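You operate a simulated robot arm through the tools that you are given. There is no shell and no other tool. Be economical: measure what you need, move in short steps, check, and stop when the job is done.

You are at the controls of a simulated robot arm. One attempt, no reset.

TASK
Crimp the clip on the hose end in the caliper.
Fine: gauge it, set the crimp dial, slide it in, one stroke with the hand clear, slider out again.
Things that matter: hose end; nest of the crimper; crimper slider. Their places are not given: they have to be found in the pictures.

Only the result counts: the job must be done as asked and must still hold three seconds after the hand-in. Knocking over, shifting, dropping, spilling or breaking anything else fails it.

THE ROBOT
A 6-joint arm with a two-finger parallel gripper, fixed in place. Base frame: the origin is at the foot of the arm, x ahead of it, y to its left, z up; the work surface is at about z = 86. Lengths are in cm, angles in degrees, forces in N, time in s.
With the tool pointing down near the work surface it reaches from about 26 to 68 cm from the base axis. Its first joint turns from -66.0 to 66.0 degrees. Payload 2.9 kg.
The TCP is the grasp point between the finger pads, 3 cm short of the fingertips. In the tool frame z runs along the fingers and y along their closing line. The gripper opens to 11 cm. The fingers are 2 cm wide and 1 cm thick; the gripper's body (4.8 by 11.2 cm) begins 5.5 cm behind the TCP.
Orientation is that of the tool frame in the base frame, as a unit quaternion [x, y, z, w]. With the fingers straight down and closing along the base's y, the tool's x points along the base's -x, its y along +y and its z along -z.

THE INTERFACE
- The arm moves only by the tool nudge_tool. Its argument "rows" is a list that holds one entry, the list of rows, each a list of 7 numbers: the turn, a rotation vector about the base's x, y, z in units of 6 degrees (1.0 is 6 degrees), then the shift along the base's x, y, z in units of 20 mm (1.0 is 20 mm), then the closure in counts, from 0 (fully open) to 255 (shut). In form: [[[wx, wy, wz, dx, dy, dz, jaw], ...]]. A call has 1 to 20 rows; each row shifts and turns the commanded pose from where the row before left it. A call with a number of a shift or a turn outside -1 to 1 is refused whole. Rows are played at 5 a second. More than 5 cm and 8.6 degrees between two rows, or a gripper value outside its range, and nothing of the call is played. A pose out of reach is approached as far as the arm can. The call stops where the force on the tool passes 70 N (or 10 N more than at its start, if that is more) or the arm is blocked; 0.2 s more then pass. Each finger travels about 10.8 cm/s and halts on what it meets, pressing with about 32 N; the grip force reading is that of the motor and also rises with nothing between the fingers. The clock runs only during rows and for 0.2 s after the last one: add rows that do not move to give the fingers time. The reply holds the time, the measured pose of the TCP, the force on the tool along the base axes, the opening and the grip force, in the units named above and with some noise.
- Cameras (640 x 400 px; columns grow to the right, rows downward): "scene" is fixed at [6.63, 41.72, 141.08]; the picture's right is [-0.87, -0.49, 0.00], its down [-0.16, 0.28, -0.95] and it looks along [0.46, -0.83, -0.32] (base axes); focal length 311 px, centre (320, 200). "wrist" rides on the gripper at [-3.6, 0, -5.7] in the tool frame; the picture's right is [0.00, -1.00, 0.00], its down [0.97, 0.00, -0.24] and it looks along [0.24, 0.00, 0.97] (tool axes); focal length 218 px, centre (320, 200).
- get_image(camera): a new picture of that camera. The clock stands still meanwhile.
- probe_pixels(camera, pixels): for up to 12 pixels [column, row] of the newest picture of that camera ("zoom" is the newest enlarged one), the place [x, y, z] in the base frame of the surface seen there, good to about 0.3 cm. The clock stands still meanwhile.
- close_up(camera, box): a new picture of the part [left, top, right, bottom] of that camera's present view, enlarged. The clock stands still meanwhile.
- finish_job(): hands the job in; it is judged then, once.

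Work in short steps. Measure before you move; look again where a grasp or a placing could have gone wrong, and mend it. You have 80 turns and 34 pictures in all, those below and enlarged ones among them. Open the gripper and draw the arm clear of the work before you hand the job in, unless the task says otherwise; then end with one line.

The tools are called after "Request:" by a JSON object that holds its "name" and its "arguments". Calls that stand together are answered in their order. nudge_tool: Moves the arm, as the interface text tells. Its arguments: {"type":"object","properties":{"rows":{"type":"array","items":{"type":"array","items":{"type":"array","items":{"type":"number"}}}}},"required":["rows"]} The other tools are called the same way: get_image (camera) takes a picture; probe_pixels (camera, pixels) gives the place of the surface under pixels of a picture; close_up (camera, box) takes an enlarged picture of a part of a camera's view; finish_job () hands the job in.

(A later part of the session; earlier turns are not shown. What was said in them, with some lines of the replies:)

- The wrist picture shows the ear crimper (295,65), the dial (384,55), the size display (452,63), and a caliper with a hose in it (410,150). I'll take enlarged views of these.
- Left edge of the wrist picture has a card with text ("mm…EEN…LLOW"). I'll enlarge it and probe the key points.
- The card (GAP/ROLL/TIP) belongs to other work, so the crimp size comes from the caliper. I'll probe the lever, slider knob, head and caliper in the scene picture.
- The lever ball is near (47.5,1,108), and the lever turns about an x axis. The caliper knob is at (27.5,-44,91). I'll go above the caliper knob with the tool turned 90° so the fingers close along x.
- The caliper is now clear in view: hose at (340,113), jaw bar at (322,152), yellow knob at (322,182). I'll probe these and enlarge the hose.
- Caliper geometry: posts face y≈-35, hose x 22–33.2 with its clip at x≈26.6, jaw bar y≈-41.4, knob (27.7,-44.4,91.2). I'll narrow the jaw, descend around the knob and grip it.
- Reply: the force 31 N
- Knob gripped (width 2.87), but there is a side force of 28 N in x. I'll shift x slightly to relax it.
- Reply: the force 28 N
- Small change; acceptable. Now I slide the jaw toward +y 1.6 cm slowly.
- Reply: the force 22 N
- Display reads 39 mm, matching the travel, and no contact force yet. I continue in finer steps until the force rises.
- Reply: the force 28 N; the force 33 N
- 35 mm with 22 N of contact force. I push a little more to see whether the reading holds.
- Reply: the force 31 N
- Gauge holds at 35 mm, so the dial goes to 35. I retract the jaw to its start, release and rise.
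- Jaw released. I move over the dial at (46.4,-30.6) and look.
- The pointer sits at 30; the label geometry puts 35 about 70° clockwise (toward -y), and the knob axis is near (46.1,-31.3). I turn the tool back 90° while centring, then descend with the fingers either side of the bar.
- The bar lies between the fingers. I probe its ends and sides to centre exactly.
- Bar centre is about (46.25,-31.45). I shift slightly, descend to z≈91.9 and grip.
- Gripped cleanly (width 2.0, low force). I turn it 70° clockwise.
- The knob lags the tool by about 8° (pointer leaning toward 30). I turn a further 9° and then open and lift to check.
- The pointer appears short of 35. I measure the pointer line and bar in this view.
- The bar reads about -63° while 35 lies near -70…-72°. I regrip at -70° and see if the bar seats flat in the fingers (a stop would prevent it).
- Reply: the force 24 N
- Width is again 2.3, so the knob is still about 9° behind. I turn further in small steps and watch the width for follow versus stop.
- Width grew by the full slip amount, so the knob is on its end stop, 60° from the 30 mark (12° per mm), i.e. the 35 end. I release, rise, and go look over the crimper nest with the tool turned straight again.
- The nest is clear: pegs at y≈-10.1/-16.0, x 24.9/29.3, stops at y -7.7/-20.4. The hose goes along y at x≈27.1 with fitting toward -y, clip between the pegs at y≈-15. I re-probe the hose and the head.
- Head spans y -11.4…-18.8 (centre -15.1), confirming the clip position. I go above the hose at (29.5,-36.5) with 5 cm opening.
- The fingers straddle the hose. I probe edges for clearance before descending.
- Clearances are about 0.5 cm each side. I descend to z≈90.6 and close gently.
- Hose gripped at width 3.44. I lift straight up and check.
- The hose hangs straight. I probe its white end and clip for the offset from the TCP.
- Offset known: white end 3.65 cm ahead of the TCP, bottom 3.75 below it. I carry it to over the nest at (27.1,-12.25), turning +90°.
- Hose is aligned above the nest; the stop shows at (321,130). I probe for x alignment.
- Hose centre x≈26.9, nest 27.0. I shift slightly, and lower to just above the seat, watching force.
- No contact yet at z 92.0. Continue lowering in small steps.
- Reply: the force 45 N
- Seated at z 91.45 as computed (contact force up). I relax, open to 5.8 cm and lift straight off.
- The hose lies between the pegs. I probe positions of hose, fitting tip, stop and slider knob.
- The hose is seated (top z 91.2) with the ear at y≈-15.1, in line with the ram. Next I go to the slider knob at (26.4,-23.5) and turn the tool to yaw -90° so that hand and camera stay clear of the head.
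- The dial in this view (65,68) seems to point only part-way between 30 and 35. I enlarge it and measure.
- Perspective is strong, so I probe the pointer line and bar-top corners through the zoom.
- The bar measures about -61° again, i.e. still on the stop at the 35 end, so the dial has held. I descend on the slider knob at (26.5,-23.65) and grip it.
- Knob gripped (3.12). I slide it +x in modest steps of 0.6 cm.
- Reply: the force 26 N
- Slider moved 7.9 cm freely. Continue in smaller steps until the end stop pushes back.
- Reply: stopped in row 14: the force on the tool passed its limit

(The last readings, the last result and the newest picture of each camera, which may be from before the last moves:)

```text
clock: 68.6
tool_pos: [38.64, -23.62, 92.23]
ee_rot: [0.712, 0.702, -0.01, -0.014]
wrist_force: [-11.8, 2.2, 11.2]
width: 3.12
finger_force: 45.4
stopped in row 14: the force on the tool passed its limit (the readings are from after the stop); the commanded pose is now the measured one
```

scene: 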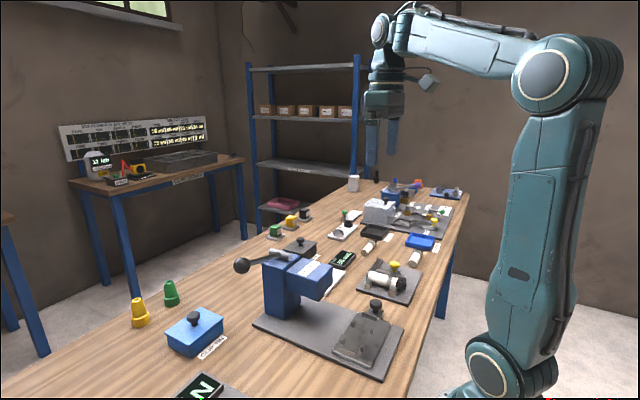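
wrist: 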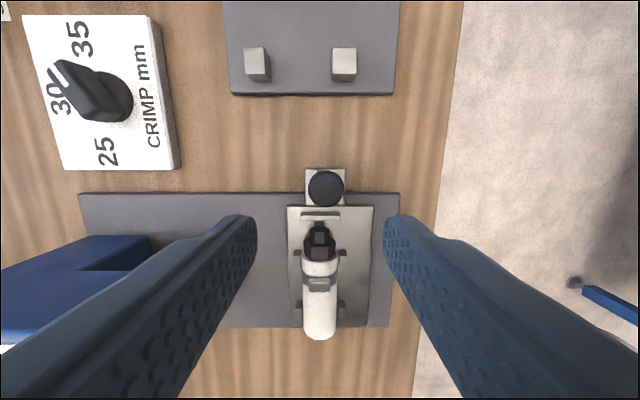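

It hit a stop at knob x≈38.6 (12 cm travel), placing the hose near x≈39 under the head. I check in the scene picture before releasing.

Request:
{"name": "close_up", "arguments": {"camera": "scene", "box": [220, 220, 400, 370]}}

```text
2.67 times, centred on (310, 295) of scene
```

zoom: 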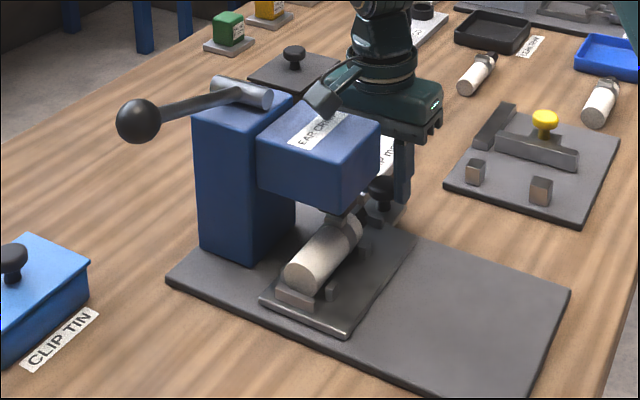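

The hose is under the head, but a box on the wrist appears near the head at zoom (335,90). I probe whether it touches, and how far the slider is.

Request:
{"name": "probe_pixels", "arguments": {"camera": "zoom", "pixels": [[322, 98], [350, 80], [316, 112], [345, 150], [310, 170], [370, 150], [325, 255], [345, 210], [300, 295], [270, 215], [383, 185], [300, 205]]}}

```text
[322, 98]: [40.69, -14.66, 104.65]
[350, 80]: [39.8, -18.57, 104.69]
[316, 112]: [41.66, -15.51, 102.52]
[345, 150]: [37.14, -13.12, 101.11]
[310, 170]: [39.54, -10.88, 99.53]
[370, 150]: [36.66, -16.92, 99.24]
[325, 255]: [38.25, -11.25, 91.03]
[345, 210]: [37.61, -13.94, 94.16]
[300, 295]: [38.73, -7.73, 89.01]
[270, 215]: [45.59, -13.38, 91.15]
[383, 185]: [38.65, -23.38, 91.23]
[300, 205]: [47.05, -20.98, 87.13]
```

The box is at z≥102.5 above the head top (101), not touching. A short extra push confirms whether the slider is truly at its stop.

Request:
{"name": "nudge_tool", "arguments": {"rows": [[[0, 0, 0, 0.1, 0, 0, 215], [0, 0, 0, 0.05, 0, 0, 215], [0, 0, 0, 0, 0, 0, 215]]]}}

```text
clock: 69.4
tool_pos: [38.68, -23.61, 92.23]
ee_rot: [0.713, 0.701, -0.012, -0.016]
wrist_force: [-37.1, -0.5, 23.4]
width: 3.1
finger_force: 45.4
```

Firmly at the stop. I open, lift straight up well clear, and then swing to above the lever ball near (48.3,-0.8,107.5), turning the tool to yaw 0 with fingers shut.

Request:
{"name": "nudge_tool", "arguments": {"rows": [[[0, 0, 0, -0.05, 0, 0, 200], [0, 0, 0, 0, 0, 0, 160], [0, 0, 0, 0, 0, 0, 135], [0, 0, 0, 0, 0, 0, 135], [0, 0, 0, 0, 0, 0.4, 135], [0, 0, 0, 0, 0, 0.8, 135], [0, 0, 0, 0, 0, 1, 135], [0, 0, 0, 0, 0, 1, 135], [0, 0, 0, 0, 0, 1, 135], [0, 0, 0, 0, 0, 1, 135], [0, 0, 0, 0, -0.3, 1, 135], [0, 0, 0, 0, -0.3, 1, 200], [0, 0, 0, 0, 0, 1, 255], [0, 0, 0, 0, 0, 1, 255], [0, 0, 0, 0, 0, 1, 255], [0, 0, 0, 0, 0, 1, 255], [0, 0, 0, 0, 0, 1, 255], [0, 0, 0, 0, 0, 1, 255], [0, 0, 0, 0, 0, 1, 255]]]}}

Request:
{"name": "close_up", "arguments": {"camera": "scene", "box": [220, 220, 400, 370]}}

```text
clock: 73.4
tool_pos: [39.01, -24.99, 120.5]
ee_rot: [0.711, 0.703, -0.008, -0.012]
wrist_force: [-0.4, -0.4, -0.4]
width: 0.0
finger_force: 31.9
```

```text
2.67 times, centred on (310, 295) of scene
```

zoom: 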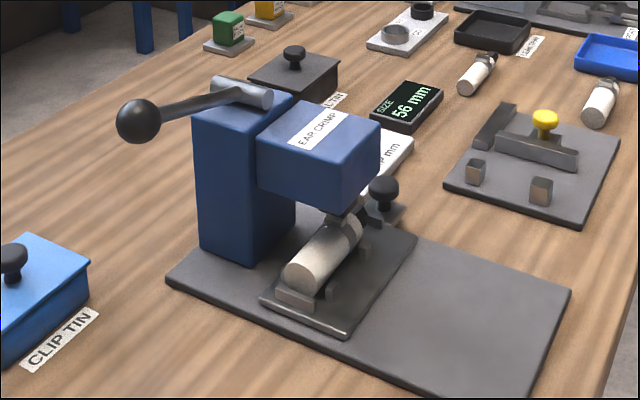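

Slider stays in and the hand is clear. I probe the lever for exact ball and pivot positions.

Request:
{"name": "probe_pixels", "arguments": {"camera": "zoom", "pixels": [[138, 121], [138, 102], [138, 140], [120, 121], [157, 121], [170, 109], [200, 101], [230, 94], [218, 84], [268, 98], [240, 85], [370, 180]]}}

```text
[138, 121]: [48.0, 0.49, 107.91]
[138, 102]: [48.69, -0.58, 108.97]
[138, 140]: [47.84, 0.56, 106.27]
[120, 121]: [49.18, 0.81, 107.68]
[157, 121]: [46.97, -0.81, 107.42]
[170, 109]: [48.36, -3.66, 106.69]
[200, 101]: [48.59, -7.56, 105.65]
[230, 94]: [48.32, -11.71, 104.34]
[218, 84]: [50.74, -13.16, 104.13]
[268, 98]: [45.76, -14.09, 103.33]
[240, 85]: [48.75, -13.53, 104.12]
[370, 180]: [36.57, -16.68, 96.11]
```

Ball centre ≈(48.4,-0.7,107.4), pivot ≈(48.4,-14,103.3), radius ≈14. I move above the ball.

Request:
{"name": "nudge_tool", "arguments": {"rows": [[[0, 0, 1, 0.313, 0.81, 0, 255], [0, 0, 1, 0.313, 0.81, 0, 255], [0, 0, 1, 0.313, 0.81, 0, 255], [0, 0, 1, 0.313, 0.81, 0, 255], [0, 0, 1, 0.313, 0.81, 0, 255], [0, 0, 1, 0.313, 0.81, 0, 255], [0, 0, 1, 0.313, 0.81, 0, 255], [0, 0, 1, 0.313, 0.81, 0, 255], [0, 0, 1, 0.313, 0.81, 0, 255], [0, 0, 1, 0.313, 0.81, 0, 255], [0, 0, 1, 0.313, 0.81, 0, 255], [0, 0, 1, 0.313, 0.81, 0, 255], [0, 0, 1, 0.313, 0.81, 0, 255], [0, 0, 1, 0.313, 0.81, 0, 255], [0, 0, 1, 0.313, 0.81, 0, 255], [0, 0, 0, 0, 0, -1, 255], [0, 0, 0, 0, 0, -1, 255], [0, 0, 0, 0, 0, -1, 255], [0, 0, 0, 0, 0, 0, 255]]]}}

Request:
{"name": "close_up", "arguments": {"camera": "scene", "box": [180, 150, 360, 300]}}

```text
clock: 77.4
tool_pos: [49.45, 0.23, 117.11]
ee_rot: [0.007, 1.0, -0.015, -0.004]
wrist_force: [-0.2, -0.2, -0.8]
width: 0.0
finger_force: 32.4
out of reach, approached as far as the arm can: row 12, 14, 15, 16, 17, 18
```

```text
2.67 times, centred on (270, 225) of scene
```

zoom: 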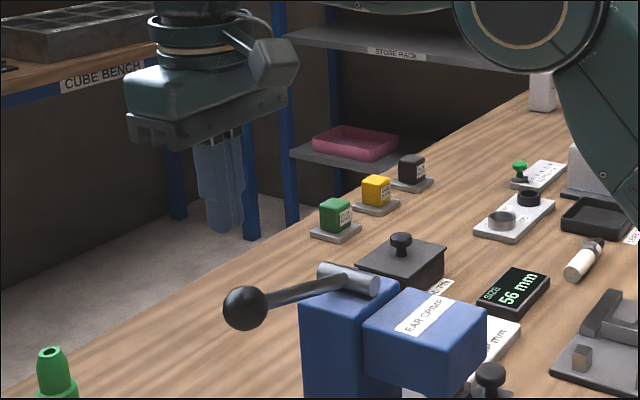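

The arm reported a reach limit at this height. I lower a little more and read the pose.

Request:
{"name": "nudge_tool", "arguments": {"rows": [[[0, 0, 0, 0, 0, -0.5, 255], [0, 0, 0, 0, 0, 0, 255], [0, 0, 0, 0, 0, 0, 255]]]}}

```text
clock: 78.2
tool_pos: [49.77, 0.24, 116.61]
ee_rot: [0.006, 1.0, -0.015, -0.004]
wrist_force: [0.1, -0.9, 0.4]
width: 0.0
finger_force: 31.2
out of reach, approached as far as the arm can: row 1
```

Request:
{"name": "nudge_tool", "arguments": {"rows": [[[0, 0, 0, -0.35, -0.25, -0.3, 255], [0, 0, 0, -0.35, -0.25, -0.3, 255], [0, 0, 0, 0, 0, 0, 255], [0, 0, 0, 0, 0, 0, 255]]]}}

```text
clock: 79.2
tool_pos: [49.67, -0.79, 116.75]
ee_rot: [0.006, 1.0, -0.014, -0.005]
wrist_force: [-0.5, -1.0, 0.0]
width: 0.0
finger_force: 31.8
out of reach, approached as far as the arm can: row 1, 2
```

The arm follows in y but not x/z here, perhaps from the small residual tilt (1.7°) left by the slider stop. I correct the tilt and see.

Request:
{"name": "nudge_tool", "arguments": {"rows": [[[0.28, -0.086, -0.1, 0, 0, 0, 255], [0, 0, 0, 0, 0, 0, 255], [0, 0, 0, 0, 0, 0, 255]]]}}

```text
clock: 80.0
tool_pos: [50.01, -0.72, 117.09]
ee_rot: [0.011, 1.0, -0.001, -0.001]
wrist_force: [1.0, 0.3, 0.2]
width: 0.0
finger_force: 31.7
out of reach, approached as far as the arm can: row 1
```

Still stuck in x/z. I try backing up (+z) to see how the commanded pose relates to the measured one.

Request:
{"name": "nudge_tool", "arguments": {"rows": [[[0, 0, 0, 0, 0, 0.5, 255], [0, 0, 0, 0, 0, 0, 255]]]}}

Request:
{"name": "nudge_tool", "arguments": {"rows": [[[0, 0, 0, 0.5, 0, 0.5, 255], [0, 0, 0, 0, 0, 0, 255]]]}}

```text
clock: 80.6
tool_pos: [49.95, -0.76, 118.04]
ee_rot: [0.011, 1.0, 0.0, 0.003]
wrist_force: [0.7, 0.0, -0.3]
width: 0.01
finger_force: 31.5
```

```text
clock: 81.2
tool_pos: [50.91, -0.79, 119.03]
ee_rot: [0.011, 1.0, 0.001, 0.001]
wrist_force: [-0.6, 0.6, 0.1]
width: 0.01
finger_force: 31.7
```

Upward/outward works and the commanded pose equals the measured one. I test which direction is blocked: z down alone, at larger x.

Request:
{"name": "nudge_tool", "arguments": {"rows": [[[0, 0, 0, 0.5, 0, 0, 255], [0, 0, 0, 0.5, 0, 0, 255], [0, 0, 0, 0, 0, -0.5, 255], [0, 0, 0, 0, 0, -0.5, 255], [0, 0, 0, 0, 0, -0.5, 255], [0, 0, 0, 0, 0, -0.5, 255], [0, 0, 0, 0, 0, 0, 255]]]}}

```text
clock: 82.8
tool_pos: [52.78, -0.81, 114.96]
ee_rot: [0.011, 1.0, 0.001, 0.002]
wrist_force: [-0.2, -0.9, -0.6]
width: 0.01
finger_force: 31.9
```

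At x 52.8 descending works. I try moving in x toward 48.4 at this height.

Request:
{"name": "nudge_tool", "arguments": {"rows": [[[0, 0, 0, -0.5, 0, 0, 255], [0, 0, 0, -0.5, 0, 0, 255], [0, 0, 0, -0.5, 0, 0, 255], [0, 0, 0, -0.5, 0, 0, 255], [0, 0, 0, 0, 0, 0, 255]]]}}

Request:
{"name": "get_image", "arguments": {"camera": "scene"}}

```text
clock: 84.0
tool_pos: [48.8, -0.6, 115.03]
ee_rot: [0.012, 1.0, 0.001, 0.002]
wrist_force: [-0.8, -0.2, -0.5]
width: 0.0
finger_force: 32.0
```

```text
2 pictures are left
```

scene: 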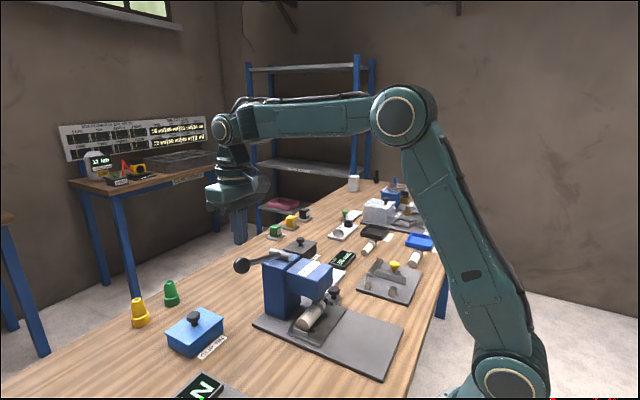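

The arm now sits right above the ball at (48.8,-0.6,115). I press the ball down along its arc, first part.

Request:
{"name": "nudge_tool", "arguments": {"rows": [[[0, 0, 0, -0.2, 0, -0.5, 255], [0, 0, 0, 0, 0, -0.5, 255], [0, 0, 0, 0, 0, -0.3, 255], [0, 0, 0, 0, 0, -0.3, 255], [0, 0, 0, 0, 0.05, -0.3, 255], [0, 0, 0, 0, 0.05, -0.3, 255], [0, 0, 0, 0, 0.05, -0.3, 255], [0, 0, 0, 0, 0.05, -0.3, 255], [0, 0, 0, 0, 0.05, -0.3, 255], [0, 0, 0, 0, 0.05, -0.3, 255], [0, 0, 0, 0, -0.03, -0.3, 255], [0, 0, 0, 0, -0.04, -0.3, 255], [0, 0, 0, 0, -0.05, -0.3, 255]]]}}

```text
clock: 86.8
tool_pos: [48.37, -0.32, 106.34]
ee_rot: [0.012, 1.0, 0.001, 0.001]
wrist_force: [-1.1, 6.2, 9.7]
width: 0.0
finger_force: 32.4
```

Lever moves with about 10 N. Continue along the arc.

Request:
{"name": "nudge_tool", "arguments": {"rows": [[[0, 0, 0, 0, -0.04, -0.3, 255], [0, 0, 0, 0, -0.06, -0.3, 255], [0, 0, 0, 0, -0.06, -0.3, 255], [0, 0, 0, 0, -0.08, -0.3, 255], [0, 0, 0, 0, -0.1, -0.3, 255], [0, 0, 0, 0, -0.12, -0.3, 255], [0, 0, 0, 0, -0.14, -0.3, 255], [0, 0, 0, 0, -0.16, -0.3, 255]]]}}

```text
clock: 87.6
tool_pos: [48.64, -0.56, 105.95]
ee_rot: [0.01, 1.0, 0.001, 0.009]
wrist_force: [-8.8, 1.5, 16.9]
width: 0.01
finger_force: 31.9
stopped in row 3: the force on the tool passed its limit (the readings are from after the stop); the commanded pose is now the measured one
```

Force limit hit at z≈105.95. I push gently once more to see whether it's the lever's end stop or just crimp resistance.

Request:
{"name": "nudge_tool", "arguments": {"rows": [[[0, 0, 0, 0, 0, -0.1, 255], [0, 0, 0, 0, 0, -0.1, 255], [0, 0, 0, 0, 0, -0.05, 255], [0, 0, 0, 0, 0, 0, 255]]]}}

```text
clock: 88.6
tool_pos: [48.55, -0.48, 105.88]
ee_rot: [0.009, 1.0, 0.0, 0.014]
wrist_force: [-18.9, 7.4, 58.3]
width: 0.01
finger_force: 32.3
```

Very stiff (58 N for 0.07 cm): a hard end. I check with a picture whether the lever is fully down and the ram on the clip.

Request:
{"name": "close_up", "arguments": {"camera": "scene", "box": [210, 210, 380, 350]}}

```text
2.86 times, centred on (295, 280) of scene
```

zoom: 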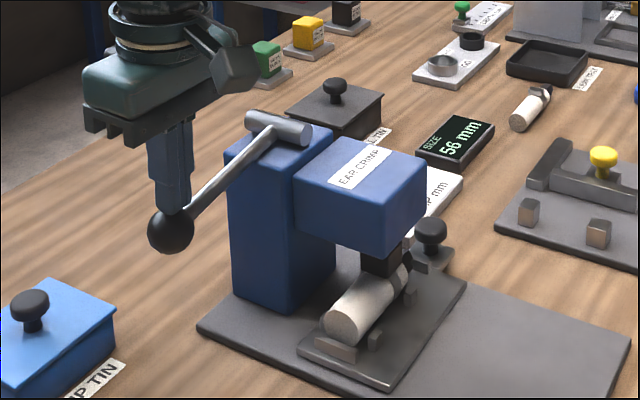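

The ram is down on the clip. I probe ball and ram to judge the stroke.

Request:
{"name": "probe_pixels", "arguments": {"camera": "zoom", "pixels": [[171, 230], [195, 205], [235, 160], [381, 258], [381, 272], [380, 285], [400, 270], [345, 300], [404, 255], [375, 250]]}}

```text
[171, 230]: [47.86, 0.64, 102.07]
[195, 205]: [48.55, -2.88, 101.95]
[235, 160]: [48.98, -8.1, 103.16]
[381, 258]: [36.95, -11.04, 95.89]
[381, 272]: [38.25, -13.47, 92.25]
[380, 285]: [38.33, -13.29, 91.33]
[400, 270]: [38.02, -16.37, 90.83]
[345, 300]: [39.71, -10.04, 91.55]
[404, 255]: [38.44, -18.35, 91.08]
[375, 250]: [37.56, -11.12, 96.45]
```

Lever went from +16° to about -13° and is solid. One firm extra press within the same stroke to make sure it is at the end.

Request:
{"name": "nudge_tool", "arguments": {"rows": [[[0, 0, 0, 0, 0, -0.05, 255], [0, 0, 0, 0, 0, -0.05, 255], [0, 0, 0, 0, 0, -0.05, 255], [0, 0, 0, 0, 0, -0.05, 255], [0, 0, 0, 0, 0, 0, 255]]]}}

```text
clock: 89.2
tool_pos: [48.58, -0.4, 106.03]
ee_rot: [0.01, 1.0, 0.002, 0.016]
wrist_force: [-11.1, -0.4, 18.3]
width: 0.01
finger_force: 32.1
stopped in row 3: the force on the tool passed its limit (the readings are from after the stop); the commanded pose is now the measured one
```

Hard end confirmed. I let the lever rise slowly with the hand, levelling the tool, then lift clear.

Request:
{"name": "nudge_tool", "arguments": {"rows": [[[0, 0, 0, 0, 0, 0.2, 255], [0, 0, 0, 0, 0, 0.3, 255], [0, 0.15, 0, 0, 0, 0.3, 255], [0, 0.15, 0, 0, 0, 0.3, 255], [0, 0, 0, 0, 0, 0.3, 255], [0, 0, 0, 0, 0, 0.3, 255], [0, 0, 0, 0, 0, 0.3, 255], [0, 0, 0, 0, 0, 0.3, 255], [0, 0, 0, 0, 0, 0.3, 255], [0, 0, 0, 0, 0, 0.3, 255], [0, 0, 0, 0, 0, 0.4, 255], [0, 0, 0, 0, 0, 0.5, 255], [0, 0, 0, 0, 0, 0.5, 255], [0, 0, 0, 0, 0, 0.5, 255], [0, 0, 0, 0, 0, 0, 255]]]}}

Request:
{"name": "probe_pixels", "arguments": {"camera": "scene", "pixels": [[241, 265], [262, 258]]}}

```text
clock: 92.5
tool_pos: [48.5, -0.61, 115.27]
ee_rot: [0.009, 1.0, 0.001, 0.0]
wrist_force: [-0.2, -0.6, -0.1]
width: 0.0
finger_force: 31.7
```

```text
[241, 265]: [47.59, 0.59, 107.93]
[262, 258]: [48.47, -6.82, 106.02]
```

The probe may refer to the older picture, so I use the final one now to verify that the lever has sprung back up and the ram is clear.

Request:
{"name": "close_up", "arguments": {"camera": "scene", "box": [210, 210, 410, 375]}}

```text
2.42 times, centred on (310, 292) of scene
```

zoom: 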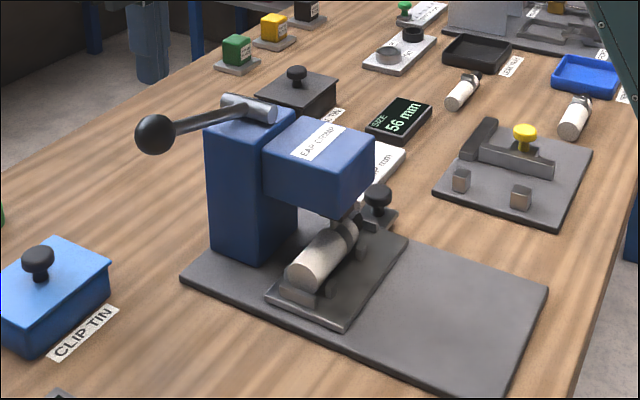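

Lever is back up, ram raised, hose in the nest. I probe the slider knob for its position.

Request:
{"name": "probe_pixels", "arguments": {"camera": "zoom", "pixels": [[378, 192], [378, 202], [320, 255], [345, 215], [155, 134], [300, 293]]}}

```text
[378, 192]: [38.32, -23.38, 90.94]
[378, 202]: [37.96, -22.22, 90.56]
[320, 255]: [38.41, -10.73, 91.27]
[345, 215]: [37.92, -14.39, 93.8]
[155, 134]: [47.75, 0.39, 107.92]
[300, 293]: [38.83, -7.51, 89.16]
```

Knob at (38.5,-23.5). I return above it at safe height, turning back to yaw -90° and setting the opening.

Request:
{"name": "nudge_tool", "arguments": {"rows": [[[0, 0, -1, -0.328, -0.767, 0, 255], [0, 0, -1, -0.328, -0.767, 0, 255], [0, 0, -1, -0.328, -0.767, 0, 255], [0, 0, -1, -0.328, -0.767, 0, 255], [0, 0, -1, -0.328, -0.767, 0, 255], [0, 0, -1, -0.328, -0.767, 0, 255], [0, 0, -1, -0.328, -0.767, 0, 255], [0, 0, -1, -0.328, -0.767, 0, 255], [0, 0, -1, -0.328, -0.767, 0, 255], [0, 0, -1, -0.328, -0.767, 0, 255], [0, 0, -1, -0.328, -0.767, 0, 200], [0, 0, -1, -0.328, -0.767, 0, 135], [0, 0, -1, -0.328, -0.767, 0, 135], [0, 0, -1, -0.328, -0.767, 0, 135], [0, 0, -0.83, -0.328, -0.767, 0, 135], [0, 0, 0, 0, 0, 0, 135], [0, 0, 0, 0, 0, 0, 135]]]}}

```text
clock: 96.0
tool_pos: [38.89, -23.46, 115.43]
ee_rot: [0.709, 0.706, 0.001, 0.001]
wrist_force: [-0.1, 0.8, -0.4]
width: 5.19
finger_force: 0.0
```

Above the knob. I descend and grip it.

Request:
{"name": "nudge_tool", "arguments": {"rows": [[[0, 0, 0, -0.1, -0.08, -1, 135], [0, 0, 0, 0, 0, -1, 135], [0, 0, 0, 0, 0, -1, 135], [0, 0, 0, 0, 0, -1, 135], [0, 0, 0, 0, 0, -1, 135], [0, 0, 0, 0, 0, -1, 135], [0, 0, 0, 0, 0, -1, 135], [0, 0, 0, 0, 0, -1, 135], [0, 0, 0, 0, 0, -1, 135], [0, 0, 0, 0, 0, -1, 135], [0, 0, 0, 0, 0, -1, 135], [0, 0, 0, 0, 0, -0.55, 135], [0, 0, 0, 0, 0, 0, 135], [0, 0, 0, 0, 0, 0, 170], [0, 0, 0, 0, 0, 0, 215], [0, 0, 0, 0, 0, 0, 215], [0, 0, 0, 0, 0, 0, 215]]]}}

```text
clock: 99.7
tool_pos: [38.34, -23.51, 91.93]
ee_rot: [0.708, 0.706, 0.002, 0.0]
wrist_force: [1.2, 0.1, -4.1]
width: 3.11
finger_force: 44.5
```

Gripped. I draw the slider back out 12 cm.

Request:
{"name": "nudge_tool", "arguments": {"rows": [[[0, 0, 0, -0.15, 0, 0, 215], [0, 0, 0, -0.3, 0, 0, 215], [0, 0, 0, -0.3, 0, 0, 215], [0, 0, 0, -0.3, 0, 0, 215], [0, 0, 0, -0.35, 0, 0, 215], [0, 0, 0, -0.35, 0, 0, 215], [0, 0, 0, -0.35, 0, 0, 215], [0, 0, 0, -0.35, 0, 0, 215], [0, 0, 0, -0.35, 0, 0, 215], [0, 0, 0, -0.35, 0, 0, 215], [0, 0, 0, -0.35, 0, 0, 215], [0, 0, 0, -0.35, 0, 0, 215], [0, 0, 0, -0.35, 0, 0, 215], [0, 0, 0, -0.35, 0, 0, 215], [0, 0, 0, -0.35, 0, 0, 215], [0, 0, 0, -0.35, 0, 0, 215], [0, 0, 0, -0.3, 0, 0, 215], [0, 0, 0, 0, 0, 0, 215]]]}}

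```text
clock: 103.5
tool_pos: [27.5, -23.59, 92.37]
ee_rot: [0.707, 0.707, 0.001, 0.0]
wrist_force: [0.7, 6.7, -10.0]
width: 3.1
finger_force: 44.6
```

Now at x 27.5 (start ≈26.6). I finish the pull in small steps to the out stop.

Request:
{"name": "nudge_tool", "arguments": {"rows": [[[0, 0, 0, -0.12, 0, 0, 215], [0, 0, 0, -0.12, 0, 0, 215], [0, 0, 0, -0.12, 0, 0, 215], [0, 0, 0, -0.08, 0, 0, 215], [0, 0, 0, -0.05, 0, 0, 215], [0, 0, 0, -0.05, 0, 0, 215], [0, 0, 0, 0, 0, 0, 215]]]}}

```text
clock: 105.0
tool_pos: [26.45, -23.53, 92.17]
ee_rot: [0.706, 0.708, 0.003, 0.0]
wrist_force: [10.0, 18.5, -14.6]
width: 3.11
finger_force: 44.9
```

Back at its starting place (26.45) against the stop. I open and lift well clear.

Request:
{"name": "nudge_tool", "arguments": {"rows": [[[0, 0, 0, 0, 0, 0, 190], [0, 0, 0, 0, 0, 0, 150], [0, 0, 0, 0, 0, 0, 135], [0, 0, 0, 0, 0, 0, 135], [0, 0, 0, 0, 0, 0.4, 135], [0, 0, 0, 0, 0, 0.8, 135], [0, 0, 0, 0, 0, 1, 135], [0, 0, 0, 0, 0, 1, 135], [0, 0, 0, 0, 0, 1, 135], [0, 0, 0, 0, 0, 1, 135], [0, 0, 0, 0, 0, 1, 135], [0, 0, 0, 0, 0, 1, 100], [0, 0, 0, 0, 0, 1, 0], [0, 0, 0, 0, 0, 1, 0], [0, 0, 0, 0, 0, 1, 0], [0, 0, 0, 0, 0, 1, 0], [0, 0, 0, 0, 0, 0, 0]]]}}

```text
clock: 108.7
tool_pos: [26.63, -23.5, 114.77]
ee_rot: [0.707, 0.707, 0.001, 0.0]
wrist_force: [0.4, 0.2, 0.4]
width: 11.0
finger_force: 0.1
```

The hand is open and well above the work, the slider is out and the lever is up. I hand in.

Request:
{"name": "finish_job", "arguments": {}}

```text
The job is handed in.
```

I gauged the hose end at 35 mm, set the crimp dial for 35, slid the hose in, crimped it with one full lever stroke with the hand clear, drew the slider back out and handed the job in. Two things are not confirmed: the dial stopped at about 61°, roughly 10° short of where the printed 35 sits, and I had no pictures left to look at the clip after the slider came out.
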